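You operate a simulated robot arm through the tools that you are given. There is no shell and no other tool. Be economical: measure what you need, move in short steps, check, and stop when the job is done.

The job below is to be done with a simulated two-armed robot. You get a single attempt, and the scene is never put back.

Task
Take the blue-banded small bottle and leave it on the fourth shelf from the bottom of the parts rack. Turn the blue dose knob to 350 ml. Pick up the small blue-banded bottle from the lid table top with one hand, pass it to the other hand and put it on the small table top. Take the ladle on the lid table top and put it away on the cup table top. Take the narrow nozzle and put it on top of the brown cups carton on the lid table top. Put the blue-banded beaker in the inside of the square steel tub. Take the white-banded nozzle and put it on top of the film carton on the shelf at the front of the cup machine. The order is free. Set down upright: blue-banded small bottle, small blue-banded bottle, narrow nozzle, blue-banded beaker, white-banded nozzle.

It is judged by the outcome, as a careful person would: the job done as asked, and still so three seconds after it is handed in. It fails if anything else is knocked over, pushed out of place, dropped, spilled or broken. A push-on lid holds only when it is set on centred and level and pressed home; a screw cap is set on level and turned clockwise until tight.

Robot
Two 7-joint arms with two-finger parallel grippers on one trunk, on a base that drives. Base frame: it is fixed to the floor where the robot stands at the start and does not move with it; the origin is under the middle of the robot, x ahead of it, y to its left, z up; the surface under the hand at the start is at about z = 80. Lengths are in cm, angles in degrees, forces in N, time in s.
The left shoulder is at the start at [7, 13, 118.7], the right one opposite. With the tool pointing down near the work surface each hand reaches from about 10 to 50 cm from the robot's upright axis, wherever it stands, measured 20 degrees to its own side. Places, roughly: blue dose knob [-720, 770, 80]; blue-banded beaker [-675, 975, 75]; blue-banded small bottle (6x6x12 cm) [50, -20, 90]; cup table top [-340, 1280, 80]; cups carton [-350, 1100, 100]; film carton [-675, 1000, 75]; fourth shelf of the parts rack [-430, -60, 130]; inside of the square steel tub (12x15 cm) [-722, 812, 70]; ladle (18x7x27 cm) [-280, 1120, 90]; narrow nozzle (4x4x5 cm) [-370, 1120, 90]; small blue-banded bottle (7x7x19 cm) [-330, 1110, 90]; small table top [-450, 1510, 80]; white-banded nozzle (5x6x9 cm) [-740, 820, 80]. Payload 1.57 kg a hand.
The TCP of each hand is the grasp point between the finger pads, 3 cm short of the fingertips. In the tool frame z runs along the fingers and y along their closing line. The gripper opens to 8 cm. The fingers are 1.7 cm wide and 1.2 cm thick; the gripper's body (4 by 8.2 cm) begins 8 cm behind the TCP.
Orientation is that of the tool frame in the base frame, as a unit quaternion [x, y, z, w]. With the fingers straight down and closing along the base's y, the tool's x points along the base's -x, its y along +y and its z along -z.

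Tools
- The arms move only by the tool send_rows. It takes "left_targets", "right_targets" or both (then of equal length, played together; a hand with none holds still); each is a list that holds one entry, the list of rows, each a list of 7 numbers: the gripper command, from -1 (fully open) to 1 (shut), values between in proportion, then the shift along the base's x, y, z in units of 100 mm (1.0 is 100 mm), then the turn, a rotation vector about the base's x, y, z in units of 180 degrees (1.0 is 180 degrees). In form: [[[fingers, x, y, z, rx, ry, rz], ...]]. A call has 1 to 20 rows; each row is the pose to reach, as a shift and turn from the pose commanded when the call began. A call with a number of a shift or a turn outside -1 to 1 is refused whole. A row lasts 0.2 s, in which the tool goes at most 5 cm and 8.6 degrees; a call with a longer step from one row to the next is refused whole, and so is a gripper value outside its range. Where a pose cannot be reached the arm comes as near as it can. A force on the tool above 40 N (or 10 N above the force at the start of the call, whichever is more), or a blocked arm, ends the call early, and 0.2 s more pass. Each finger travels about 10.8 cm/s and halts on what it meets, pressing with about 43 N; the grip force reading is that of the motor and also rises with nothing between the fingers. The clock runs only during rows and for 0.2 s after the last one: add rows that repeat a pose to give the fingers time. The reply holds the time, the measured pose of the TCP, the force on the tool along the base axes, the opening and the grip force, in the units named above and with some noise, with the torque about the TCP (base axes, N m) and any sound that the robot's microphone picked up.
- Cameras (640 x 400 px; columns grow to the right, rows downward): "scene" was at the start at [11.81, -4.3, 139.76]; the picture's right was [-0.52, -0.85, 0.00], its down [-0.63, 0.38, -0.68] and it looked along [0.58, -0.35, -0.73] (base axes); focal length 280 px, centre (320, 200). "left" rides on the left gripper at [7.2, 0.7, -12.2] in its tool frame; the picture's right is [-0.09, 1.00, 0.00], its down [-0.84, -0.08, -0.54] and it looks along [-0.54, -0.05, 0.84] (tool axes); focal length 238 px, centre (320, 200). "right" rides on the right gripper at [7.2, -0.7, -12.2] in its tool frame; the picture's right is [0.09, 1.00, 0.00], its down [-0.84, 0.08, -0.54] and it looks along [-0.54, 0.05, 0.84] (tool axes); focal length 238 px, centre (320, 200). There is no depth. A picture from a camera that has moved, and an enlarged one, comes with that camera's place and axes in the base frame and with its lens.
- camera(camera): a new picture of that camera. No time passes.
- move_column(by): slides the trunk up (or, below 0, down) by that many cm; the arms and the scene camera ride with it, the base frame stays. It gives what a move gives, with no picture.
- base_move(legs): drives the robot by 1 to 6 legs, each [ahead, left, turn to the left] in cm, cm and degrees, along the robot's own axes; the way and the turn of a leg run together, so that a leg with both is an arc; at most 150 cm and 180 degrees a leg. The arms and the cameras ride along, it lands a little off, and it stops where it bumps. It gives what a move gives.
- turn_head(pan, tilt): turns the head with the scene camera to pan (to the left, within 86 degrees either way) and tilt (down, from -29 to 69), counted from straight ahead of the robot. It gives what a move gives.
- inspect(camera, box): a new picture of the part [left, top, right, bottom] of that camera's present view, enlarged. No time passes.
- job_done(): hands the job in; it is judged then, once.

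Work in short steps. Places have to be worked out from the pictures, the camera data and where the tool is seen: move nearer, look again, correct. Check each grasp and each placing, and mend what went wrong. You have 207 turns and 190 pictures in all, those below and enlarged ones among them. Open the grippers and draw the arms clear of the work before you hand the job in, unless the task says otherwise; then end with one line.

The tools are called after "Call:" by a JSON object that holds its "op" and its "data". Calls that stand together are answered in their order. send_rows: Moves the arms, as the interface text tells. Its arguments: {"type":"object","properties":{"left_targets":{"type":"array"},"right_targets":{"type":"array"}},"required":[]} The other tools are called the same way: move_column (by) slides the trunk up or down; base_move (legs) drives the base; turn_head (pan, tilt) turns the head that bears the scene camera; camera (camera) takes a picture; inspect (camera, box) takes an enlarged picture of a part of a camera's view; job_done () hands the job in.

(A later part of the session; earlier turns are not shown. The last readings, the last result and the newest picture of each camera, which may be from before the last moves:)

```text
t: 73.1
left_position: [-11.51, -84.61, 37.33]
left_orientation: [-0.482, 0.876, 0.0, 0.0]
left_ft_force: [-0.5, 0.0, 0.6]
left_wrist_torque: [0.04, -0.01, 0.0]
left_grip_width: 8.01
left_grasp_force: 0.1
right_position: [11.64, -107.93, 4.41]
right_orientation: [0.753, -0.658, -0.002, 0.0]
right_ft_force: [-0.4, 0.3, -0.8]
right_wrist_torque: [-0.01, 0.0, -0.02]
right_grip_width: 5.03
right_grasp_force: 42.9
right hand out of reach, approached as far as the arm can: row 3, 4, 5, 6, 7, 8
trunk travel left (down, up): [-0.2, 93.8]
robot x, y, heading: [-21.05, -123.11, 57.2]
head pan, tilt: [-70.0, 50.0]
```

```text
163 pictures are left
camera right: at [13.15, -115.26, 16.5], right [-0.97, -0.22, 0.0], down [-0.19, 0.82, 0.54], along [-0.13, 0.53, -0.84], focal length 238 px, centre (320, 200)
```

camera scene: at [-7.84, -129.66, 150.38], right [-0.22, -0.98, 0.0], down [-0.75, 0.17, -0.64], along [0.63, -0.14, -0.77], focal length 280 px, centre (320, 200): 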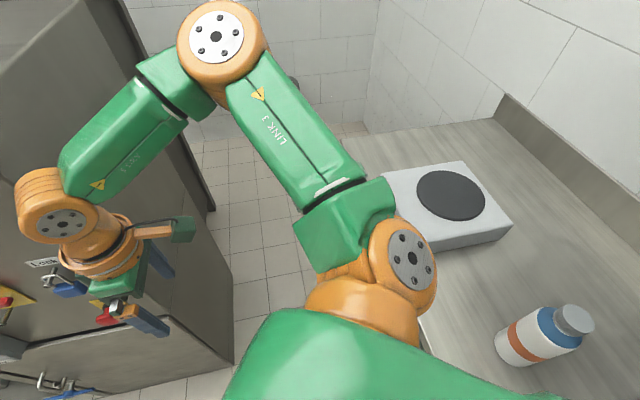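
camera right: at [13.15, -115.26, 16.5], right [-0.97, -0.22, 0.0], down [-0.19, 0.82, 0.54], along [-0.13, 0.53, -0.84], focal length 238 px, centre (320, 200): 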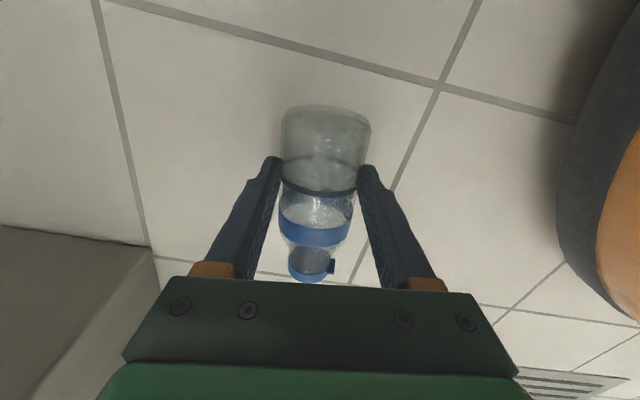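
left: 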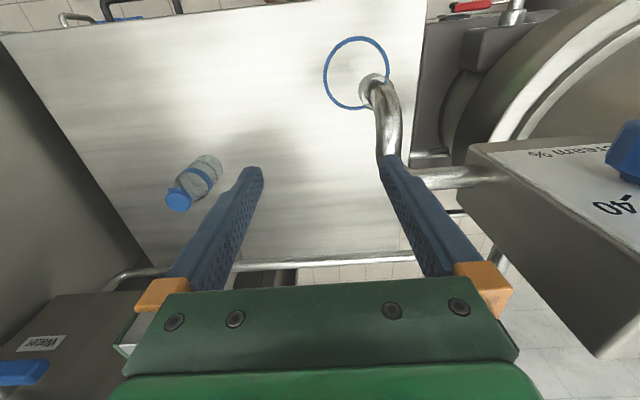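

Gripped at 5.03 cm. Lift 12 cm via the column and check whether it creeps.

Call:
{"op": "move_column", "data": {"by": 12}}

Call:
{"op": "camera", "data": {"camera": "right"}}

Call:
{"op": "move_column", "data": {"by": 28}}

Call:
{"op": "camera", "data": {"camera": "right"}}

```text
t: 74.6
left_position: [-11.44, -84.57, 49.35]
left_orientation: [-0.483, 0.876, 0.0, 0.0]
left_ft_force: [-0.1, -0.6, -0.4]
left_wrist_torque: [0.03, 0.0, -0.03]
left_grip_width: 7.98
left_grasp_force: 0.1
right_position: [11.52, -107.95, 16.3]
right_orientation: [0.753, -0.658, -0.002, 0.0]
right_ft_force: [-0.7, 0.0, -0.5]
right_wrist_torque: [-0.02, -0.01, 0.04]
right_grip_width: 5.0
right_grasp_force: 42.8
trunk travel left (down, up): [-12.2, 81.8]
robot x, y, heading: [-20.93, -123.29, 57.4]
head pan, tilt: [-70.0, 50.0]
```

```text
162 pictures are left
camera right: at [13.15, -115.26, 28.5], right [-0.97, -0.22, 0.0], down [-0.19, 0.82, 0.54], along [-0.13, 0.53, -0.84], focal length 238 px, centre (320, 200)
```

right: 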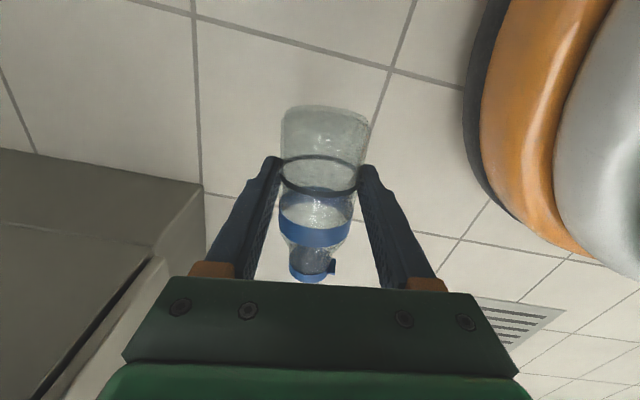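

```text
t: 77.4
left_position: [-11.41, -84.54, 77.3]
left_orientation: [-0.482, 0.876, 0.0, -0.001]
left_ft_force: [-1.1, 0.3, 0.3]
left_wrist_torque: [-0.01, 0.01, -0.06]
left_grip_width: 8.0
left_grasp_force: 0.0
right_position: [11.59, -107.96, 44.34]
right_orientation: [0.753, -0.658, -0.001, 0.0]
right_ft_force: [0.0, 0.3, -0.2]
right_wrist_torque: [0.02, -0.02, 0.0]
right_grip_width: 5.0
right_grasp_force: 42.8
trunk travel left (down, up): [-40.2, 53.8]
robot x, y, heading: [-20.84, -123.19, 57.3]
head pan, tilt: [-70.0, 50.0]
```

```text
161 pictures are left
camera right: at [13.16, -115.25, 56.5], right [-0.97, -0.22, 0.0], down [-0.19, 0.82, 0.54], along [-0.13, 0.53, -0.84], focal length 238 px, centre (320, 200)
```

right: 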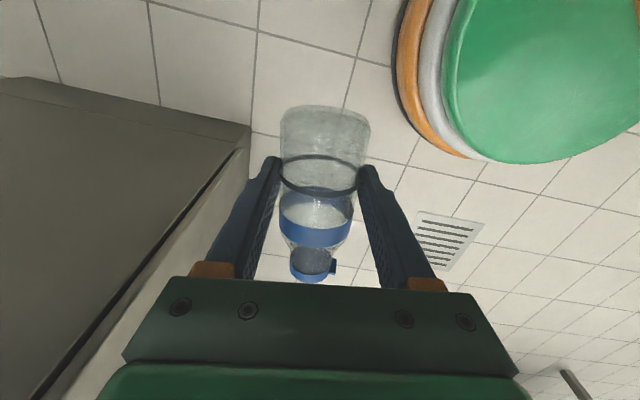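

The bottle stays firm in the grip. Drive out to open floor and check the grip before turning.

Call:
{"op": "base_move", "data": {"legs": [[22, 54, 0]]}}

Call:
{"op": "base_move", "data": {"legs": [[0, 0, 60]]}}

Call:
{"op": "camera", "data": {"camera": "right"}}

```text
t: 80.7
left_position: [-46.05, -36.84, 77.33]
left_orientation: [-0.486, 0.874, -0.001, 0.001]
left_ft_force: [-0.4, 0.4, -0.1]
left_wrist_torque: [0.02, 0.02, 0.01]
left_grip_width: 8.0
left_grasp_force: 0.0
right_position: [-22.74, -60.03, 44.46]
right_orientation: [0.755, -0.655, -0.002, 0.0]
right_ft_force: [-0.5, 0.5, -0.4]
right_wrist_torque: [0.01, -0.01, -0.01]
right_grip_width: 5.0
right_grasp_force: 42.9
trunk travel left (down, up): [-40.2, 53.8]
robot x, y, heading: [-55.14, -75.75, 58.3]
head pan, tilt: [-70.0, 50.0]
```

```text
t: 83.8
left_position: [-83.96, -48.42, 77.28]
left_orientation: [0.857, -0.516, 0.0, 0.0]
left_ft_force: [-0.5, 0.3, -0.2]
left_wrist_torque: [-0.02, -0.04, 0.0]
left_grip_width: 7.99
left_grasp_force: 0.0
right_position: [-52.17, -39.89, 44.37]
right_orientation: [0.982, -0.191, -0.001, 0.001]
right_ft_force: [0.4, 0.1, -0.3]
right_wrist_torque: [0.01, -0.01, 0.01]
right_grip_width: 4.98
right_grasp_force: 42.9
trunk travel left (down, up): [-40.2, 53.8]
robot x, y, heading: [-54.9, -75.78, 117.7]
head pan, tilt: [-70.0, 50.0]
```

```text
160 pictures are left
camera right: at [-45.38, -42.17, 56.5], right [-0.29, -0.96, 0.0], down [-0.8, 0.24, 0.54], along [-0.52, 0.15, -0.84], focal length 238 px, centre (320, 200)
```

right: 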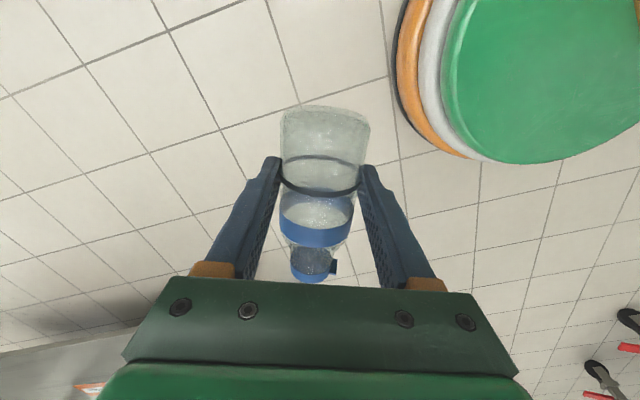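

Still firmly held. Turn the remaining 62° to face the rack and look ahead.

Call:
{"op": "base_move", "data": {"legs": [[0, 0, 62]]}}

Call:
{"op": "turn_head", "data": {"pan": 0, "tilt": 15}}

Call:
{"op": "camera", "data": {"camera": "scene"}}

```text
t: 86.9
left_position: [-92.88, -88.03, 77.33]
left_orientation: [1.0, -0.006, 0.0, 0.0]
left_ft_force: [0.5, -0.9, 0.1]
left_wrist_torque: [-0.01, 0.0, 0.02]
left_grip_width: 7.98
left_grasp_force: 0.1
right_position: [-85.0, -56.05, 44.47]
right_orientation: [0.941, 0.337, -0.001, 0.002]
right_ft_force: [0.5, 0.3, 0.0]
right_wrist_torque: [0.0, -0.04, -0.01]
right_grip_width: 4.99
right_grasp_force: 42.8
trunk travel left (down, up): [-40.2, 53.8]
robot x, y, heading: [-55.04, -75.91, 179.5]
head pan, tilt: [-70.0, 50.0]
```

```text
t: 88.3
left_position: [-92.72, -87.98, 77.27]
left_orientation: [1.0, -0.005, -0.002, -0.001]
left_ft_force: [-1.0, -0.5, 0.1]
left_wrist_torque: [0.02, 0.01, -0.01]
left_grip_width: 8.01
left_grasp_force: 0.0
right_position: [-85.2, -56.1, 44.43]
right_orientation: [0.942, 0.337, 0.0, 0.002]
right_ft_force: [0.6, -0.9, -0.3]
right_wrist_torque: [0.01, 0.03, 0.02]
right_grip_width: 4.97
right_grasp_force: 43.3
trunk travel left (down, up): [-40.2, 53.8]
robot x, y, heading: [-55.04, -75.9, 179.3]
head pan, tilt: [0.0, 15.0]
```

```text
159 pictures are left
camera scene: at [-69.38, -75.53, 102.44], right [0.01, 1.0, 0.0], down [0.26, 0.0, -0.97], along [-0.97, 0.01, -0.26], focal length 280 px, centre (320, 200)
```

scene: 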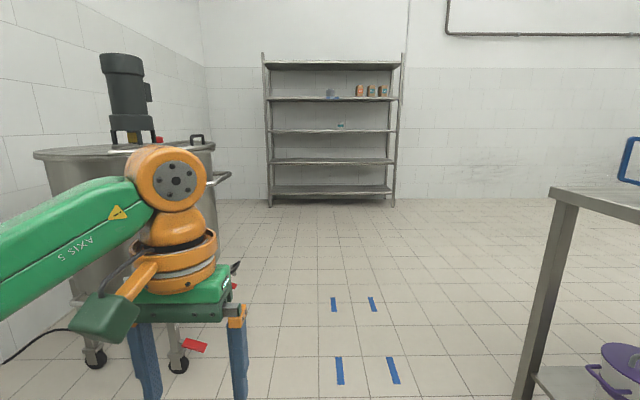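

There is a vat trolley on the left and the table on the right, with about 1 m between them. I raise the trunk so the arms pass above both, then drive down the middle.

Call:
{"op": "move_column", "data": {"by": 40}}

Call:
{"op": "move_column", "data": {"by": 13}}

Call:
{"op": "base_move", "data": {"legs": [[0, -18, 0], [140, 0, 0]]}}

Call:
{"op": "camera", "data": {"camera": "right"}}

Call:
{"op": "camera", "data": {"camera": "scene"}}

```text
t: 92.1
left_position: [-92.77, -88.03, 117.33]
left_orientation: [1.0, -0.005, -0.001, 0.0]
left_ft_force: [0.3, 0.0, 0.3]
left_wrist_torque: [0.01, 0.04, -0.01]
left_grip_width: 7.98
left_grasp_force: 0.1
right_position: [-84.96, -56.03, 84.38]
right_orientation: [0.942, 0.337, 0.0, 0.002]
right_ft_force: [-0.6, 0.3, 0.2]
right_wrist_torque: [0.0, -0.02, 0.03]
right_grip_width: 4.95
right_grasp_force: 43.0
trunk travel left (down, up): [-80.2, 13.8]
robot x, y, heading: [-55.0, -75.64, 179.5]
head pan, tilt: [0.0, 15.0]
```

```text
t: 93.7
left_position: [-92.96, -88.0, 130.27]
left_orientation: [1.0, -0.005, 0.0, 0.0]
left_ft_force: [0.3, -0.6, -1.0]
left_wrist_torque: [0.0, 0.03, -0.02]
left_grip_width: 8.01
left_grasp_force: 0.0
right_position: [-85.02, -56.09, 97.4]
right_orientation: [0.941, 0.338, 0.0, 0.002]
right_ft_force: [-0.5, -0.5, -1.0]
right_wrist_torque: [0.01, 0.0, -0.01]
right_grip_width: 4.98
right_grasp_force: 43.0
trunk travel left (down, up): [-93.2, 0.8]
robot x, y, heading: [-54.97, -75.84, 179.5]
head pan, tilt: [0.0, 15.0]
```

```text
t: 101.6
left_position: [-229.49, -67.78, 130.39]
left_orientation: [1.0, -0.008, -0.001, 0.0]
left_ft_force: [0.3, -0.3, -0.5]
left_wrist_torque: [-0.02, 0.02, 0.01]
left_grip_width: 7.99
left_grasp_force: 0.1
right_position: [-221.61, -35.93, 97.31]
right_orientation: [0.942, 0.335, -0.001, 0.003]
right_ft_force: [0.6, -0.1, -0.6]
right_wrist_torque: [0.03, -0.05, -0.02]
right_grip_width: 4.99
right_grasp_force: 43.6
trunk travel left (down, up): [-93.2, 0.8]
robot x, y, heading: [-191.96, -55.93, 178.9]
head pan, tilt: [0.0, 15.0]
```

```text
158 pictures are left
camera right: at [-216.6, -31.04, 109.52], right [0.7, -0.71, 0.0], down [-0.6, -0.59, 0.54], along [-0.39, -0.38, -0.84], focal length 238 px, centre (320, 200)
```

right: 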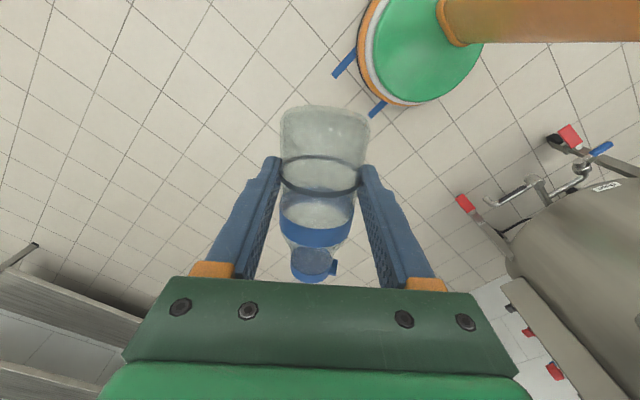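

```text
157 pictures are left
camera scene: at [-206.09, -55.47, 155.46], right [0.02, 1.0, 0.0], down [0.26, 0.0, -0.97], along [-0.97, 0.02, -0.26], focal length 280 px, centre (320, 200)
```

scene: 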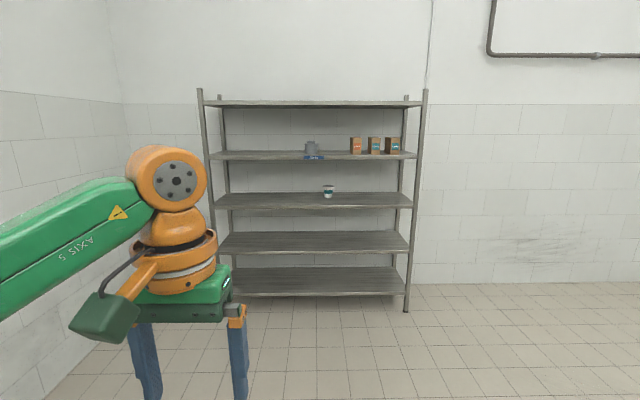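

Good view of the rack; the fourth shelf has a pitcher and boxes in the middle-right, with its left part free. Now I unyaw the right hand and raise it.

Call:
{"op": "send_rows", "data": {"right_targets": [[[1, -0.1, 0, 0.15, 0, 0, -0.036], [1, -0.2, 0, 0.3, 0, 0, -0.072], [1, -0.3, 0, 0.5, 0, 0, -0.108], [1, -0.4, 0, 0.7, 0, 0, -0.145], [1, -0.5, 0, 0.85, 0, 0, -0.182], [1, -0.6, 0, 1.0, 0, 0, -0.218], [1, -0.6, 0, 1.0, 0, 0, -0.218]]]}}

Call:
{"op": "send_rows", "data": {"right_targets": [[[1, -0.1, 0, 0.1, 0, 0.045, 0], [1, -0.2, 0, 0.2, 0, 0.09, 0], [1, -0.3, 0, 0.3, 0, 0.135, 0], [1, -0.4, 0, 0.4, 0, 0.18, 0], [1, -0.5, 0, 0.5, 0, 0.225, 0], [1, -0.6, 0, 0.6, 0, 0.27, 0], [1, -0.7, 0, 0.7, 0, 0.315, 0], [1, -0.8, 0, 0.8, 0, 0.36, 0], [1, -0.9, 0, 0.9, 0, 0.405, 0], [1, -1.0, 0, 1.0, 0, 0.45, 0], [1, -1.0, 0, 1.0, 0, 0.495, 0], [1, -1.0, 0, 1.0, 0, 0.495, 0]]]}}

Call:
{"op": "camera", "data": {"camera": "right"}}

```text
t: 103.2
left_position: [-229.73, -67.81, 130.3]
left_orientation: [1.0, -0.008, -0.001, 0.0]
left_ft_force: [0.5, -0.4, 0.7]
left_wrist_torque: [0.05, -0.01, 0.0]
left_grip_width: 8.0
left_grasp_force: 0.0
right_position: [-227.8, -36.19, 107.34]
right_orientation: [1.0, -0.001, -0.001, 0.002]
right_ft_force: [-0.8, -0.1, -0.5]
right_wrist_torque: [0.01, -0.04, -0.03]
right_grip_width: 4.95
right_grasp_force: 43.4
trunk travel left (down, up): [-93.2, 0.8]
robot x, y, heading: [-191.76, -55.62, 179.1]
head pan, tilt: [0.0, 15.0]
```

```text
t: 105.8
left_position: [-229.69, -67.79, 130.16]
left_orientation: [1.0, -0.008, -0.001, 0.0]
left_ft_force: [-0.2, 1.0, 0.9]
left_wrist_torque: [-0.03, -0.01, -0.01]
left_grip_width: 7.99
left_grasp_force: 0.0
right_position: [-236.97, -36.74, 133.43]
right_orientation: [0.713, 0.001, -0.701, 0.002]
right_ft_force: [0.8, 0.8, -0.3]
right_wrist_torque: [0.0, -0.02, 0.01]
right_grip_width: 4.99
right_grasp_force: 43.1
right hand out of reach, approached as far as the arm can: row 8, 9, 10, 11, 12
trunk travel left (down, up): [-93.2, 0.8]
robot x, y, heading: [-192.05, -55.42, 179.1]
head pan, tilt: [0.0, 15.0]
```

```text
156 pictures are left
camera right: at [-224.75, -36.25, 126.62], right [0.01, -1.0, -0.09], down [0.53, -0.07, 0.85], along [-0.85, -0.05, 0.52], focal length 238 px, centre (320, 200)
```

right: 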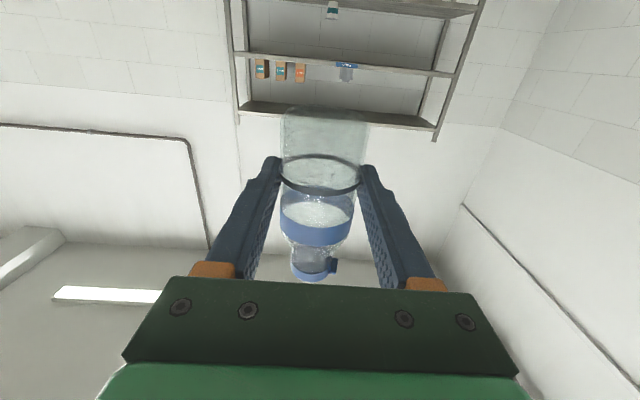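

The hand is level and the bottle upright. Driving on toward the rack, then sliding left in front of its free part.

Call:
{"op": "base_move", "data": {"legs": [[115, 0, 0.5], [0, 51, 0]]}}

Call:
{"op": "turn_head", "data": {"pan": -25, "tilt": 15}}

Call:
{"op": "camera", "data": {"camera": "scene"}}

```text
t: 114.3
left_position: [-345.22, -117.61, 130.4]
left_orientation: [1.0, -0.002, -0.001, 0.001]
left_ft_force: [0.3, 0.3, -0.6]
left_wrist_torque: [-0.02, 0.02, -0.02]
left_grip_width: 8.0
left_grasp_force: 0.1
right_position: [-352.96, -86.6, 133.7]
right_orientation: [0.714, 0.004, -0.7, 0.007]
right_ft_force: [0.2, 0.0, 0.1]
right_wrist_torque: [0.01, -0.02, -0.01]
right_grip_width: 4.99
right_grasp_force: 43.2
trunk travel left (down, up): [-93.2, 0.8]
robot x, y, heading: [-307.43, -105.12, 179.5]
head pan, tilt: [0.0, 15.0]
```

```text
t: 115.2
left_position: [-345.23, -117.88, 130.46]
left_orientation: [1.0, -0.003, -0.001, -0.001]
left_ft_force: [0.5, -0.2, -0.4]
left_wrist_torque: [0.01, -0.02, 0.02]
left_grip_width: 7.99
left_grasp_force: 0.1
right_position: [-352.85, -86.95, 133.45]
right_orientation: [0.715, 0.004, -0.699, 0.006]
right_ft_force: [0.3, 0.3, -0.9]
right_wrist_torque: [0.02, -0.03, -0.01]
right_grip_width: 5.0
right_grasp_force: 42.8
trunk travel left (down, up): [-93.2, 0.8]
robot x, y, heading: [-307.45, -105.1, 179.4]
head pan, tilt: [-25.0, 15.0]
```

```text
155 pictures are left
camera scene: at [-320.93, -101.42, 155.45], right [0.43, 0.9, 0.0], down [0.23, -0.11, -0.97], along [-0.87, 0.41, -0.26], focal length 280 px, centre (320, 200)
```

scene: 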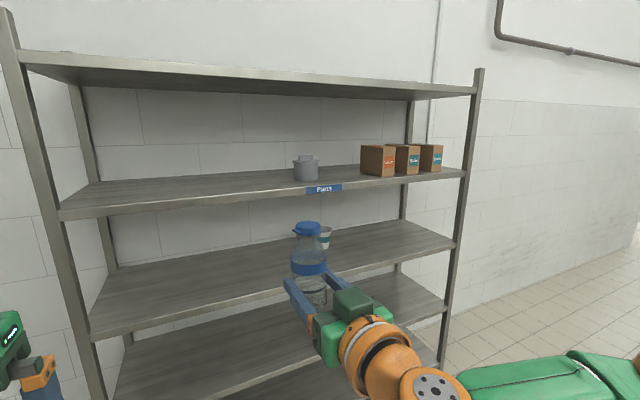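

The bottle is upright in the hand and the shelf is at z ≈ 132. Raise the hand, then drive 50 ahead keeping the left arm clear of the rack.

Call:
{"op": "send_rows", "data": {"right_targets": [[[1, 0, 0, 0.25, 0, 0.005, 0], [1, 0, 0, 0.5, 0, 0.01, 0], [1, -0.1, 0, 0.75, 0, 0.01, 0], [1, -0.3, 0, 0.85, 0, 0.01, 0], [1, -0.3, 0, 0.85, 0, 0.01, 0]]]}}

Call:
{"op": "base_move", "data": {"legs": [[50, 0, 0.5]]}}

Call:
{"op": "camera", "data": {"camera": "scene"}}

```text
t: 116.4
left_position: [-345.15, -117.89, 130.28]
left_orientation: [1.0, -0.003, 0.0, -0.001]
left_ft_force: [1.5, 0.0, -0.5]
left_wrist_torque: [-0.03, 0.04, 0.05]
left_grip_width: 7.99
left_grasp_force: 0.0
right_position: [-355.98, -87.01, 142.18]
right_orientation: [-0.703, -0.003, 0.711, -0.006]
right_ft_force: [0.3, -0.4, -0.2]
right_wrist_torque: [0.04, -0.01, 0.01]
right_grip_width: 5.0
right_grasp_force: 42.4
trunk travel left (down, up): [-93.2, 0.8]
robot x, y, heading: [-307.19, -105.32, 179.6]
head pan, tilt: [-25.0, 15.0]
```

```text
t: 119.4
left_position: [-395.48, -118.28, 130.44]
left_orientation: [1.0, 0.003, -0.001, 0.0]
left_ft_force: [0.9, -0.1, 0.1]
left_wrist_torque: [-0.01, 0.01, 0.01]
left_grip_width: 7.99
left_grasp_force: 0.0
right_position: [-406.53, -87.58, 142.13]
right_orientation: [-0.702, -0.008, 0.712, -0.01]
right_ft_force: [0.5, -0.3, -0.8]
right_wrist_torque: [0.05, -0.04, 0.01]
right_grip_width: 5.01
right_grasp_force: 42.9
trunk travel left (down, up): [-93.2, 0.8]
robot x, y, heading: [-358.06, -105.12, -179.8]
head pan, tilt: [-25.0, 15.0]
```

```text
154 pictures are left
camera scene: at [-371.38, -101.44, 155.48], right [0.42, 0.91, 0.0], down [0.23, -0.11, -0.97], along [-0.88, 0.4, -0.26], focal length 280 px, centre (320, 200)
```

scene: 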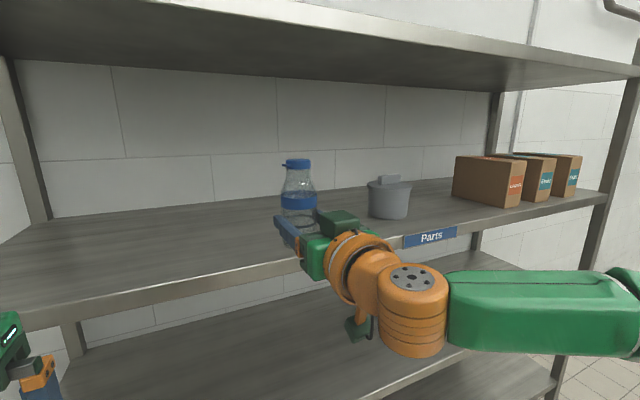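

To pin down the shelf edge I look with the left camera, which sees it from a different angle.

Call:
{"op": "camera", "data": {"camera": "left"}}

Call:
{"op": "inspect", "data": {"camera": "scene", "box": [160, 180, 320, 320]}}

```text
153 pictures are left
camera left: at [-388.27, -118.82, 142.6], right [-0.09, -1.0, 0.0], down [-0.84, 0.07, 0.54], along [-0.54, 0.05, -0.84], focal length 238 px, centre (320, 200)
```

left: 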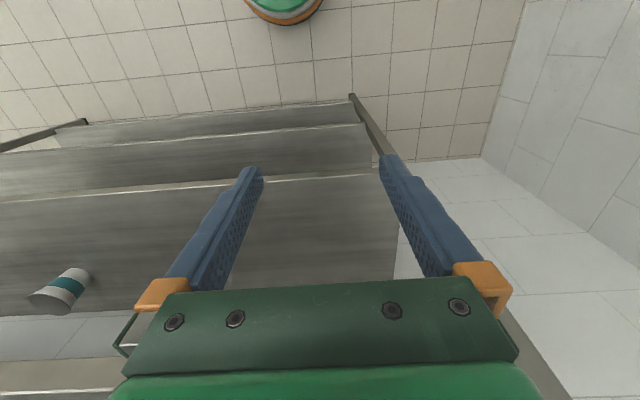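

```text
2.86 times, centred on (240, 250) of scene
camera zoom: at [-371.38, -101.44, 155.48], right [0.42, 0.91, 0.0], down [0.23, -0.11, -0.97], along [-0.88, 0.4, -0.26], focal length 801 px, centre (549, 57)
```

zoom: 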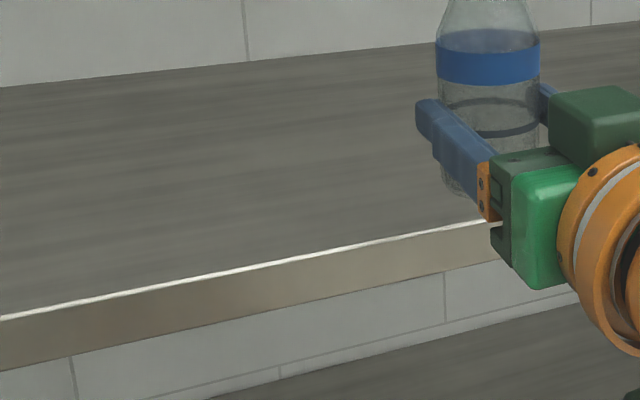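

Edge at x ≈ -415.5 and shelf z ≈ 131.5. Advance to TCP x ≈ -422 over the shelf while staying high.

Call:
{"op": "send_rows", "data": {"right_targets": [[[1, -0.3, 0, 0, 0, 0, 0], [1, -0.6, 0, 0, 0, 0, 0], [1, -0.9, 0, 0, 0, 0, 0], [1, -1.0, 0, 0, 0, 0, 0]]]}}

Call:
{"op": "send_rows", "data": {"right_targets": [[[1, -0.3, 0, 0, 0, 0, 0], [1, -0.55, 0, 0, 0, 0, 0], [1, -0.55, 0, -0.2, 0, 0, 0], [1, -0.55, 0, -0.4, 0, 0, 0], [1, -0.55, 0, -0.4, 0, 0, 0]]]}}

Call:
{"op": "camera", "data": {"camera": "scene"}}

```text
t: 120.4
left_position: [-395.75, -118.25, 130.35]
left_orientation: [1.0, 0.004, -0.001, 0.0]
left_ft_force: [-0.2, -0.5, -0.4]
left_wrist_torque: [-0.01, -0.04, -0.01]
left_grip_width: 8.01
left_grasp_force: 0.1
right_position: [-416.92, -87.55, 142.2]
right_orientation: [-0.703, -0.008, 0.711, -0.01]
right_ft_force: [-0.5, 0.5, -1.1]
right_wrist_torque: [0.02, -0.02, 0.0]
right_grip_width: 4.96
right_grasp_force: 43.4
trunk travel left (down, up): [-93.2, 0.8]
robot x, y, heading: [-357.93, -105.15, -179.8]
head pan, tilt: [-25.0, 15.0]
```

```text
t: 121.6
left_position: [-395.81, -118.21, 130.26]
left_orientation: [1.0, 0.004, 0.0, 0.0]
left_ft_force: [-0.7, 0.1, -0.8]
left_wrist_torque: [0.01, 0.03, 0.0]
left_grip_width: 7.99
left_grasp_force: 0.0
right_position: [-422.02, -87.38, 137.98]
right_orientation: [-0.703, -0.009, 0.711, -0.011]
right_ft_force: [0.3, 0.2, -0.6]
right_wrist_torque: [-0.02, -0.04, 0.0]
right_grip_width: 4.97
right_grasp_force: 42.9
right hand out of reach, approached as far as the arm can: row 2, 3
trunk travel left (down, up): [-93.2, 0.8]
robot x, y, heading: [-358.06, -105.02, -179.9]
head pan, tilt: [-25.0, 15.0]
```

```text
151 pictures are left
camera scene: at [-371.79, -101.45, 155.44], right [0.42, 0.91, 0.0], down [0.24, -0.11, -0.97], along [-0.88, 0.4, -0.26], focal length 280 px, centre (320, 200)
```

scene: 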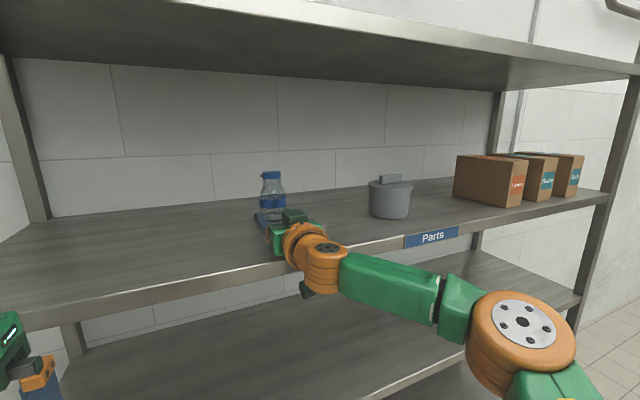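

Near the arm's full reach; now I lower in small steps and watch the vertical force.

Call:
{"op": "send_rows", "data": {"right_targets": [[[1, 0, 0, -0.04, 0, 0, 0], [1, 0, 0, -0.08, 0, 0, 0], [1, 0, 0, -0.12, 0, 0, 0], [1, 0, 0, -0.16, 0, 0, 0], [1, 0, 0, -0.16, 0, 0, 0]]]}}

Call:
{"op": "inspect", "data": {"camera": "scene", "box": [210, 160, 370, 310]}}

```text
t: 122.8
left_position: [-395.0, -118.28, 130.61]
left_orientation: [1.0, 0.003, -0.003, -0.001]
left_ft_force: [-0.6, -0.4, -0.7]
left_wrist_torque: [0.01, 0.02, -0.02]
left_grip_width: 8.01
left_grasp_force: 0.0
right_position: [-421.33, -87.58, 136.96]
right_orientation: [-0.7, -0.008, 0.714, -0.009]
right_ft_force: [-6.4, 3.5, 32.7]
right_wrist_torque: [0.01, 0.78, -0.12]
right_grip_width: 5.0
right_grasp_force: 42.6
trunk travel left (down, up): [-93.2, 0.8]
robot x, y, heading: [-358.07, -105.23, -179.8]
head pan, tilt: [-25.0, 15.0]
```

```text
2.67 times, centred on (290, 235) of scene
camera zoom: at [-370.82, -101.57, 155.54], right [0.42, 0.91, 0.0], down [0.23, -0.11, -0.97], along [-0.88, 0.41, -0.25], focal length 748 px, centre (400, 107)
```

zoom: 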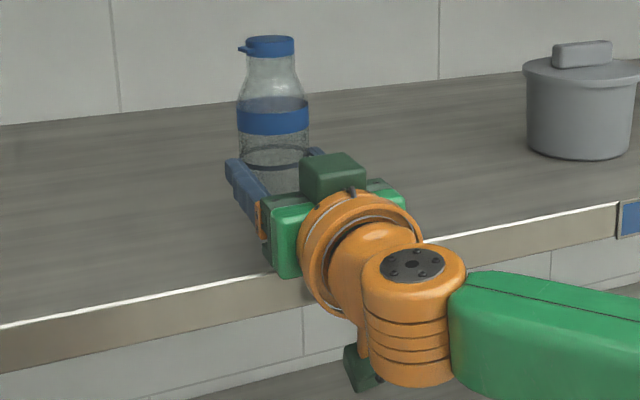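

Contact force 33 N passes through the bottle, so it is on the shelf. Relieve the pressure slightly, then open slowly.

Call:
{"op": "send_rows", "data": {"right_targets": [[[1, 0, 0, 0.05, 0, 0, 0], [1, 0, 0, 0.05, 0, 0, 0]]]}}

```text
t: 123.4
left_position: [-395.21, -118.31, 130.36]
left_orientation: [1.0, 0.004, -0.003, -0.001]
left_ft_force: [-0.9, -0.6, -0.4]
left_wrist_torque: [0.0, 0.0, 0.0]
left_grip_width: 8.02
left_grasp_force: 0.0
right_position: [-421.41, -87.62, 137.04]
right_orientation: [-0.702, -0.009, 0.712, -0.011]
right_ft_force: [1.9, 0.4, 7.5]
right_wrist_torque: [0.01, 0.27, 0.02]
right_grip_width: 4.97
right_grasp_force: 43.1
trunk travel left (down, up): [-93.2, 0.8]
robot x, y, heading: [-358.2, -105.3, -179.5]
head pan, tilt: [-25.0, 15.0]
```

Call:
{"op": "send_rows", "data": {"right_targets": [[[-0.2, 0, 0, 0.01, 0, 0, 0], [-0.35, 0, 0, 0.01, 0, 0, 0], [-0.6, 0, 0, 0.01, 0, 0, 0], [-1, 0, 0, 0.01, 0, 0, 0], [-1, 0, 0, 0.01, 0, 0, 0], [-1, 0.2, 0, 0.02, 0, 0, 0], [-1, 0.5, 0, 0.03, 0, 0, 0], [-1, 0.8, 0, 0.03, 0, 0, 0], [-1, 1.0, 0, 0.03, 0, 0, 0]]]}}

Call:
{"op": "inspect", "data": {"camera": "scene", "box": [210, 160, 370, 310]}}

```text
t: 125.4
left_position: [-395.67, -118.13, 130.41]
left_orientation: [1.0, 0.003, -0.001, 0.0]
left_ft_force: [0.5, -0.6, 0.6]
left_wrist_torque: [-0.02, 0.02, 0.01]
left_grip_width: 7.99
left_grasp_force: 0.0
right_position: [-412.0, -87.55, 137.37]
right_orientation: [-0.703, -0.008, 0.711, -0.011]
right_ft_force: [0.5, -0.1, -0.2]
right_wrist_torque: [0.01, -0.03, 0.03]
right_grip_width: 8.0
right_grasp_force: 0.1
trunk travel left (down, up): [-93.2, 0.8]
robot x, y, heading: [-358.34, -104.85, -179.8]
head pan, tilt: [-25.0, 15.0]
```

```text
2.67 times, centred on (290, 235) of scene
camera zoom: at [-371.59, -101.44, 155.46], right [0.42, 0.91, 0.0], down [0.23, -0.11, -0.97], along [-0.88, 0.4, -0.26], focal length 748 px, centre (400, 107)
```

zoom: 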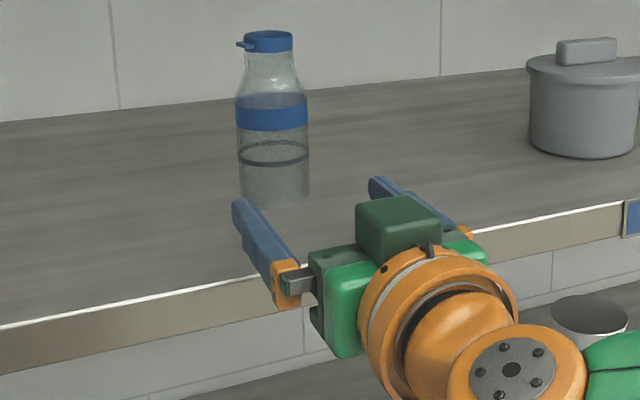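

The bottle stands upright on the fourth shelf. Back off and return the right hand to a compact downward pose.

Call:
{"op": "base_move", "data": {"legs": [[-55, 0, 0]]}}

Call:
{"op": "send_rows", "data": {"right_targets": [[[-1, 0.09, 0, -0.05, 0, -0.045, 0], [-1, 0.18, 0, -0.1, 0, -0.09, 0], [-1, 0.27, 0, -0.15, 0, -0.135, 0], [-1, 0.36, 0, -0.2, 0, -0.18, 0], [-1, 0.45, 0, -0.25, 0, -0.225, 0], [-1, 0.54, 0, -0.3, 0, -0.27, 0], [-1, 0.63, 0, -0.4, 0, -0.315, 0], [-1, 0.72, 0, -0.5, 0, -0.36, 0], [-1, 0.81, 0, -0.6, 0, -0.405, 0], [-1, 0.9, 0, -0.7, 0, -0.45, 0], [-1, 1.0, 0, -0.8, 0, -0.495, 0], [-1, 1.0, 0, -0.8, 0, -0.495, 0]]]}}

Call:
{"op": "turn_head", "data": {"pan": -80, "tilt": 12}}

Call:
{"op": "camera", "data": {"camera": "scene"}}

```text
t: 128.5
left_position: [-341.03, -117.94, 130.25]
left_orientation: [1.0, 0.001, 0.001, -0.001]
left_ft_force: [-0.8, -0.7, -0.9]
left_wrist_torque: [-0.05, 0.02, 0.02]
left_grip_width: 7.98
left_grasp_force: 0.0
right_position: [-357.32, -87.24, 137.28]
right_orientation: [-0.703, -0.006, 0.711, -0.008]
right_ft_force: [-0.3, -0.5, -0.5]
right_wrist_torque: [0.0, 0.02, 0.01]
right_grip_width: 8.01
right_grasp_force: 0.1
trunk travel left (down, up): [-93.2, 0.8]
robot x, y, heading: [-302.9, -105.19, 179.9]
head pan, tilt: [-25.0, 15.0]
```

```text
t: 131.1
left_position: [-340.88, -117.95, 130.24]
left_orientation: [1.0, 0.001, 0.0, 0.0]
left_ft_force: [-0.7, 0.0, 0.7]
left_wrist_torque: [-0.02, 0.01, 0.02]
left_grip_width: 8.0
left_grasp_force: 0.0
right_position: [-343.56, -85.34, 127.65]
right_orientation: [1.0, 0.0, -0.011, 0.01]
right_ft_force: [0.5, -0.8, 1.1]
right_wrist_torque: [-0.01, 0.01, -0.03]
right_grip_width: 8.01
right_grasp_force: 0.1
right hand out of reach, approached as far as the arm can: row 8, 9, 10, 11, 12
trunk travel left (down, up): [-93.2, 0.8]
robot x, y, heading: [-303.74, -104.95, 179.9]
head pan, tilt: [-25.0, 15.0]
```

```text
t: 132.4
left_position: [-340.93, -117.99, 130.41]
left_orientation: [1.0, 0.001, -0.001, -0.001]
left_ft_force: [-0.1, 0.4, 0.1]
left_wrist_torque: [-0.01, -0.02, 0.02]
left_grip_width: 7.98
left_grasp_force: 0.1
right_position: [-343.62, -85.46, 127.51]
right_orientation: [1.0, -0.001, -0.015, 0.01]
right_ft_force: [0.3, 1.1, 0.2]
right_wrist_torque: [0.0, 0.01, 0.02]
right_grip_width: 8.01
right_grasp_force: 0.1
trunk travel left (down, up): [-93.2, 0.8]
robot x, y, heading: [-303.01, -105.08, 179.9]
head pan, tilt: [-80.0, 12.0]
```

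```text
148 pictures are left
camera scene: at [-309.83, -96.12, 155.94], right [0.99, 0.17, 0.0], down [0.04, -0.2, -0.98], along [-0.17, 0.96, -0.21], focal length 280 px, centre (320, 200)
```

scene: 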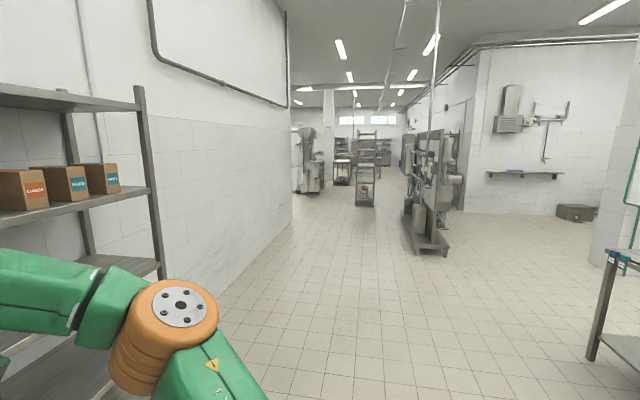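

There's a clear corridor in +y between the wall and the filling machine. Turn right to heading 90 and drive about 4 m.

Call:
{"op": "base_move", "data": {"legs": [[0, 0, -90], [150, 25, 0], [150, 0, 0], [150, 0, 0]]}}

Call:
{"op": "turn_head", "data": {"pan": 0, "tilt": 12}}

Call:
{"op": "camera", "data": {"camera": "scene"}}

```text
refused: leg 2 is longer than a leg can be; nothing moved
```

```text
t: 133.9
left_position: [-340.8, -117.91, 130.24]
left_orientation: [1.0, 0.0, 0.0, 0.0]
left_ft_force: [0.1, 0.0, 0.0]
left_wrist_torque: [0.02, 0.02, -0.01]
left_grip_width: 8.0
left_grasp_force: 0.0
right_position: [-343.52, -85.28, 127.58]
right_orientation: [1.0, -0.001, -0.013, 0.011]
right_ft_force: [0.0, 0.0, -0.6]
right_wrist_torque: [0.02, 0.02, 0.02]
right_grip_width: 8.0
right_grasp_force: 0.1
trunk travel left (down, up): [-93.2, 0.8]
robot x, y, heading: [-303.22, -105.27, 180.0]
head pan, tilt: [0.0, 12.0]
```

```text
147 pictures are left
camera scene: at [-317.54, -105.25, 155.94], right [0.0, 1.0, 0.0], down [0.21, 0.0, -0.98], along [-0.98, 0.0, -0.21], focal length 280 px, centre (320, 200)
```

scene: 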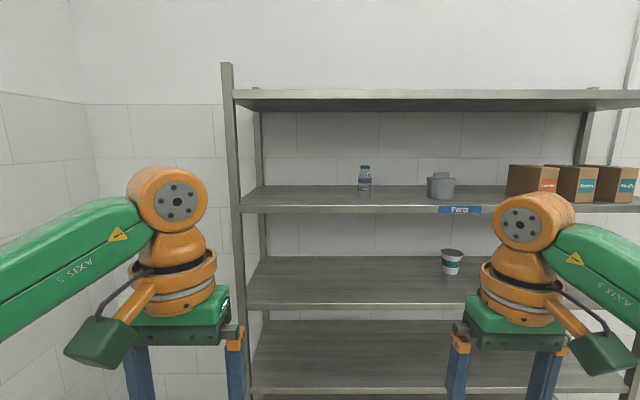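

The bottle is clearly standing well. Repeating the drive with shorter legs.

Call:
{"op": "base_move", "data": {"legs": [[0, 0, -90], [140, 25, 0], [150, 0, 0], [150, 0, 0]]}}

Call:
{"op": "camera", "data": {"camera": "scene"}}

```text
t: 158.8
left_position: [-313.53, 369.04, 130.3]
left_orientation: [-0.694, 0.72, 0.0, 0.001]
left_ft_force: [-0.9, 0.1, -0.2]
left_wrist_torque: [0.03, 0.0, -0.03]
left_grip_width: 7.99
left_grasp_force: 0.1
right_position: [-280.71, 370.61, 127.67]
right_orientation: [-0.693, 0.721, 0.016, 0.003]
right_ft_force: [0.0, 0.1, -0.1]
right_wrist_torque: [0.03, 0.0, 0.0]
right_grip_width: 8.01
right_grasp_force: 0.0
trunk travel left (down, up): [-93.2, 0.8]
robot x, y, heading: [-302.12, 331.29, 87.5]
head pan, tilt: [0.0, 12.0]
```

```text
146 pictures are left
camera scene: at [-301.51, 345.18, 155.95], right [1.0, -0.04, 0.0], down [-0.01, -0.21, -0.98], along [0.04, 0.98, -0.21], focal length 280 px, centre (320, 200)
```

scene: 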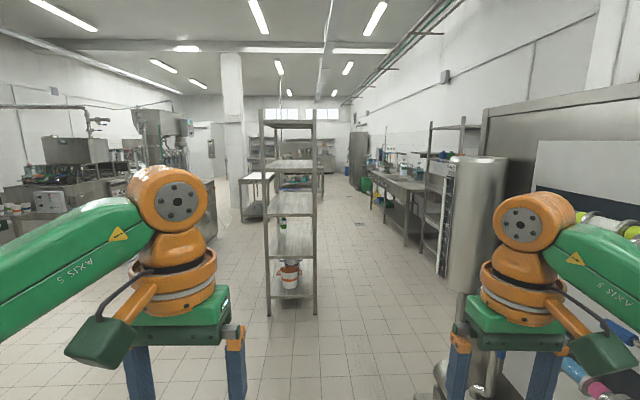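

The cup machine is to the left front (x ≈ -700). I'll go 110 ahead, turn left 60°, and look.

Call:
{"op": "base_move", "data": {"legs": [[110, 30, 0], [0, 0, 55]]}}

Call:
{"op": "camera", "data": {"camera": "scene"}}

```text
t: 167.0
left_position: [-365.33, 455.01, 130.36]
left_orientation: [0.947, -0.32, -0.001, -0.001]
left_ft_force: [0.5, -0.6, 0.7]
left_wrist_torque: [0.0, 0.0, -0.01]
left_grip_width: 8.01
left_grasp_force: 0.1
right_position: [-347.75, 482.5, 127.64]
right_orientation: [0.947, -0.321, -0.017, 0.006]
right_ft_force: [-0.5, 0.0, -1.4]
right_wrist_torque: [0.0, -0.01, -0.01]
right_grip_width: 8.01
right_grasp_force: 0.1
trunk travel left (down, up): [-93.2, 0.8]
robot x, y, heading: [-328.07, 442.14, 142.5]
head pan, tilt: [0.0, 12.0]
```

```text
145 pictures are left
camera scene: at [-339.09, 450.93, 155.94], right [0.61, 0.79, 0.0], down [0.16, -0.13, -0.98], along [-0.78, 0.6, -0.21], focal length 280 px, centre (320, 200)
```

scene: 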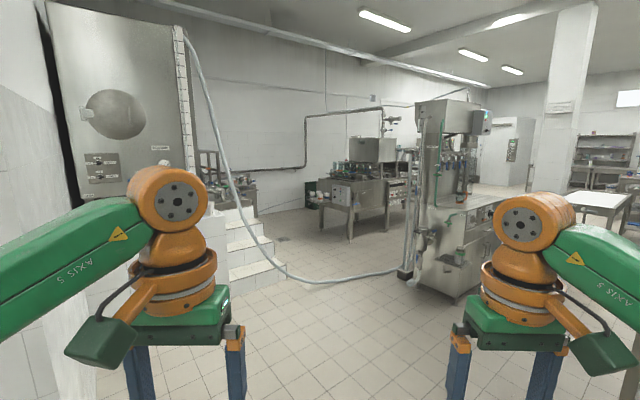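

Let me enlarge the two machines.

Call:
{"op": "inspect", "data": {"camera": "scene", "box": [280, 120, 520, 310]}}

Call:
{"op": "inspect", "data": {"camera": "scene", "box": [290, 130, 420, 240]}}

```text
2.11 times, centred on (400, 215) of scene
camera zoom: at [-339.09, 450.93, 155.94], right [0.61, 0.79, 0.0], down [0.16, -0.13, -0.98], along [-0.78, 0.6, -0.21], focal length 590 px, centre (152, 168)
```

zoom: 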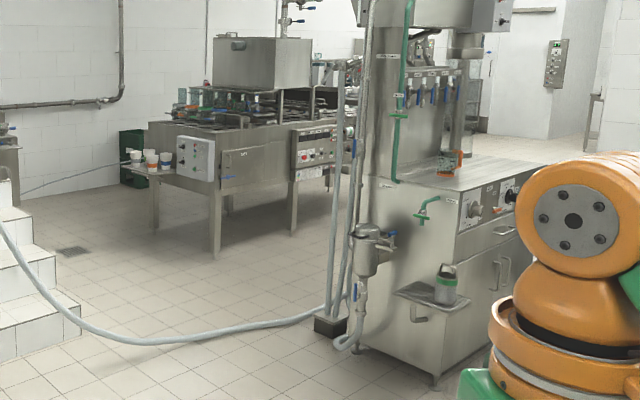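

```text
3.64 times, centred on (355, 185) of scene
camera zoom: at [-339.09, 450.93, 155.94], right [0.61, 0.79, 0.0], down [0.16, -0.13, -0.98], along [-0.78, 0.6, -0.21], focal length 1020 px, centre (193, 254)
```

zoom: 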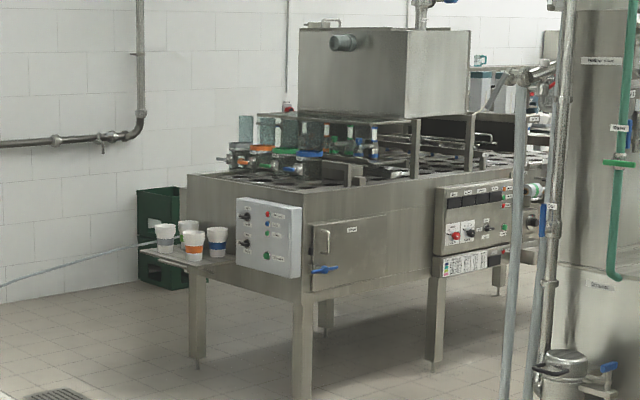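

The cup machine spans about y = 750–1000, x = -740…-645, and a hose crosses the floor in front. I'll go around by the corridor at x ≈ -402 left of the rack.

Call:
{"op": "base_move", "data": {"legs": [[0, 0, -52.5], [0, 74, 0], [60, 0, 0]]}}

Call:
{"op": "camera", "data": {"camera": "scene"}}

```text
t: 176.3
left_position: [-415.59, 538.11, 130.47]
left_orientation: [0.712, -0.702, 0.0, -0.001]
left_ft_force: [-0.3, 0.5, 0.1]
left_wrist_torque: [0.0, 0.0, -0.02]
left_grip_width: 8.02
left_grasp_force: 0.0
right_position: [-383.16, 541.37, 127.76]
right_orientation: [0.712, -0.702, -0.018, -0.003]
right_ft_force: [-0.6, 0.1, 0.0]
right_wrist_torque: [0.01, -0.01, 0.01]
right_grip_width: 8.01
right_grasp_force: 0.0
trunk travel left (down, up): [-93.2, 0.8]
robot x, y, heading: [-402.0, 500.78, 90.6]
head pan, tilt: [0.0, 12.0]
```

```text
142 pictures are left
camera scene: at [-402.35, 514.85, 155.97], right [1.0, 0.01, 0.0], down [0.0, -0.21, -0.98], along [-0.01, 0.98, -0.21], focal length 280 px, centre (320, 200)
```

scene: 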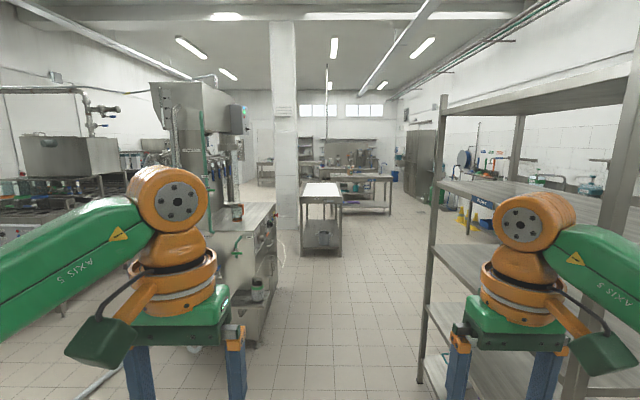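

Gap is ~115 cm wide centred at x ≈ -396. Go through to y ≈ 780.

Call:
{"op": "base_move", "data": {"legs": [[100, -5, -0.6], [150, 0, 0], [30, 0, 0]]}}

Call:
{"op": "camera", "data": {"camera": "scene"}}

Call:
{"op": "turn_head", "data": {"pan": 60, "tilt": 15}}

Call:
{"op": "camera", "data": {"camera": "scene"}}

```text
t: 190.3
left_position: [-405.12, 821.32, 130.44]
left_orientation: [-0.697, 0.718, 0.001, 0.002]
left_ft_force: [0.8, -0.2, 0.4]
left_wrist_torque: [0.04, 0.0, -0.01]
left_grip_width: 8.03
left_grasp_force: 0.1
right_position: [-372.44, 822.93, 127.7]
right_orientation: [-0.694, 0.72, 0.018, 0.005]
right_ft_force: [0.5, -0.8, 0.3]
right_wrist_torque: [0.04, 0.01, -0.01]
right_grip_width: 7.98
right_grasp_force: 0.1
trunk travel left (down, up): [-93.2, 0.8]
robot x, y, heading: [-393.06, 783.91, 88.0]
head pan, tilt: [0.0, 12.0]
```

```text
141 pictures are left
camera scene: at [-392.97, 797.36, 155.98], right [1.0, -0.03, 0.0], down [-0.01, -0.21, -0.98], along [0.03, 0.98, -0.21], focal length 280 px, centre (320, 200)
```

scene: 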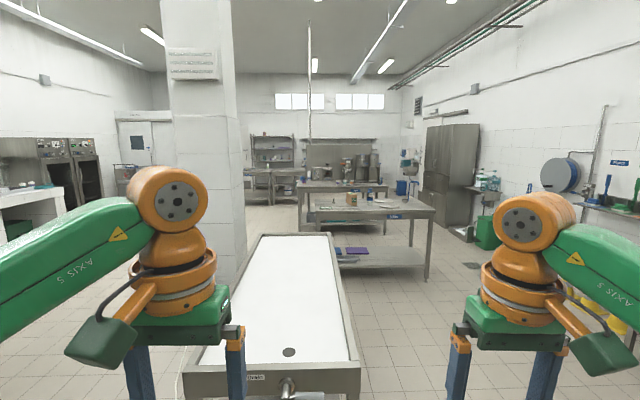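

```text
t: 191.6
left_position: [-404.99, 821.5, 130.31]
left_orientation: [-0.696, 0.718, 0.0, 0.001]
left_ft_force: [0.0, -0.8, -0.5]
left_wrist_torque: [0.02, 0.01, -0.01]
left_grip_width: 8.0
left_grasp_force: 0.0
right_position: [-372.3, 823.22, 127.71]
right_orientation: [-0.694, 0.72, 0.019, 0.002]
right_ft_force: [-0.9, 0.0, 0.3]
right_wrist_torque: [0.03, -0.02, -0.01]
right_grip_width: 8.01
right_grasp_force: 0.1
trunk travel left (down, up): [-93.2, 0.8]
robot x, y, heading: [-393.73, 784.14, 88.1]
head pan, tilt: [60.0, 15.0]
```

```text
140 pictures are left
camera scene: at [-401.19, 793.36, 155.45], right [0.53, 0.85, 0.0], down [0.22, -0.14, -0.97], along [-0.82, 0.51, -0.26], focal length 280 px, centre (320, 200)
```

scene: 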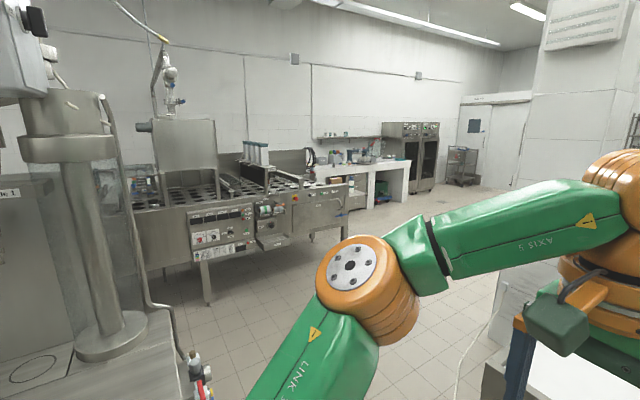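

The lid table is ahead right with its front edge near y ≈ 1070. I go right to x ≈ -330 and ahead toward it.

Call:
{"op": "base_move", "data": {"legs": [[0, -63, 2], [150, 0, 0], [50, 0, 0]]}}

Call:
{"op": "turn_head", "data": {"pan": 0, "tilt": 40}}

Call:
{"op": "camera", "data": {"camera": "scene"}}

```text
t: 204.8
left_position: [-348.31, 1020.89, 130.35]
left_orientation: [0.72, -0.694, -0.001, -0.002]
left_ft_force: [-0.1, 0.0, 0.4]
left_wrist_torque: [0.0, -0.01, -0.02]
left_grip_width: 8.0
left_grasp_force: 0.1
right_position: [-315.87, 1024.99, 127.73]
right_orientation: [0.719, -0.695, -0.018, -0.003]
right_ft_force: [0.0, -0.1, 0.2]
right_wrist_torque: [0.01, 0.03, -0.02]
right_grip_width: 7.99
right_grasp_force: 0.0
trunk travel left (down, up): [-93.2, 0.8]
robot x, y, heading: [-334.02, 984.23, 92.0]
head pan, tilt: [60.0, 15.0]
```

```text
t: 206.1
left_position: [-348.38, 1021.36, 130.28]
left_orientation: [0.72, -0.694, 0.0, -0.001]
left_ft_force: [-0.4, 0.2, 0.0]
left_wrist_torque: [-0.01, 0.0, 0.02]
left_grip_width: 8.0
left_grasp_force: 0.1
right_position: [-315.86, 1025.14, 127.79]
right_orientation: [0.72, -0.694, -0.017, -0.004]
right_ft_force: [0.1, -0.8, -0.3]
right_wrist_torque: [-0.01, 0.03, 0.02]
right_grip_width: 8.0
right_grasp_force: 0.0
trunk travel left (down, up): [-93.2, 0.8]
robot x, y, heading: [-334.17, 984.12, 92.0]
head pan, tilt: [0.0, 40.0]
```

```text
139 pictures are left
camera scene: at [-334.59, 997.52, 151.5], right [1.0, 0.04, 0.0], down [0.02, -0.64, -0.77], along [-0.03, 0.77, -0.64], focal length 280 px, centre (320, 200)
```

scene: 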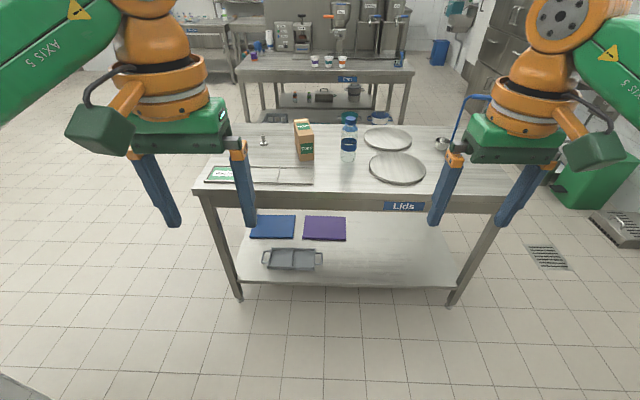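

All items are visible. The table spans y ≈ 1088–1152, x ≈ -393…-255. The nozzle at about [-369, 1128] is best taken from the table's left end. I drive around the corner: ahead 69, left 83, ahead 70.

Call:
{"op": "base_move", "data": {"legs": [[69, 0, -2], [0, 84, 0], [72, 0, 0]]}}

Call:
{"op": "base_move", "data": {"legs": [[0, 0, -90]]}}

Call:
{"op": "camera", "data": {"camera": "scene"}}

```text
t: 217.5
left_position: [-433.29, 1161.81, 130.28]
left_orientation: [0.711, -0.703, -0.001, -0.002]
left_ft_force: [0.0, 0.3, 0.1]
left_wrist_torque: [0.03, 0.01, -0.01]
left_grip_width: 8.0
left_grasp_force: 0.0
right_position: [-400.77, 1164.98, 127.71]
right_orientation: [0.711, -0.703, -0.018, -0.003]
right_ft_force: [1.0, 0.1, 0.5]
right_wrist_torque: [0.02, 0.01, -0.01]
right_grip_width: 8.0
right_grasp_force: 0.0
trunk travel left (down, up): [-93.2, 0.8]
robot x, y, heading: [-419.84, 1124.71, 90.4]
head pan, tilt: [0.0, 40.0]
```

```text
t: 221.7
left_position: [-382.77, 1138.38, 130.31]
left_orientation: [-0.013, 1.0, -0.001, 0.001]
left_ft_force: [0.0, 0.2, -0.3]
left_wrist_torque: [-0.02, -0.02, -0.03]
left_grip_width: 8.01
left_grasp_force: 0.1
right_position: [-379.08, 1105.87, 127.78]
right_orientation: [-0.014, 1.0, 0.01, 0.014]
right_ft_force: [0.2, -0.5, -0.5]
right_wrist_torque: [0.0, -0.06, 0.02]
right_grip_width: 7.99
right_grasp_force: 0.0
trunk travel left (down, up): [-93.2, 0.8]
robot x, y, heading: [-419.77, 1124.6, 1.5]
head pan, tilt: [0.0, 40.0]
```

```text
138 pictures are left
camera scene: at [-406.48, 1124.79, 151.49], right [0.03, -1.0, 0.0], down [-0.64, -0.02, -0.77], along [0.77, 0.02, -0.64], focal length 280 px, centre (320, 200)
```

scene: 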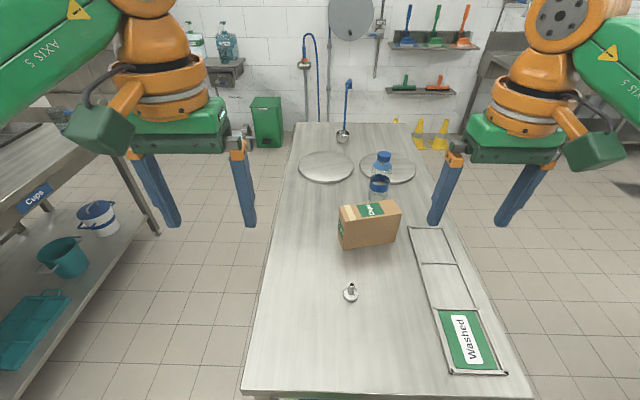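

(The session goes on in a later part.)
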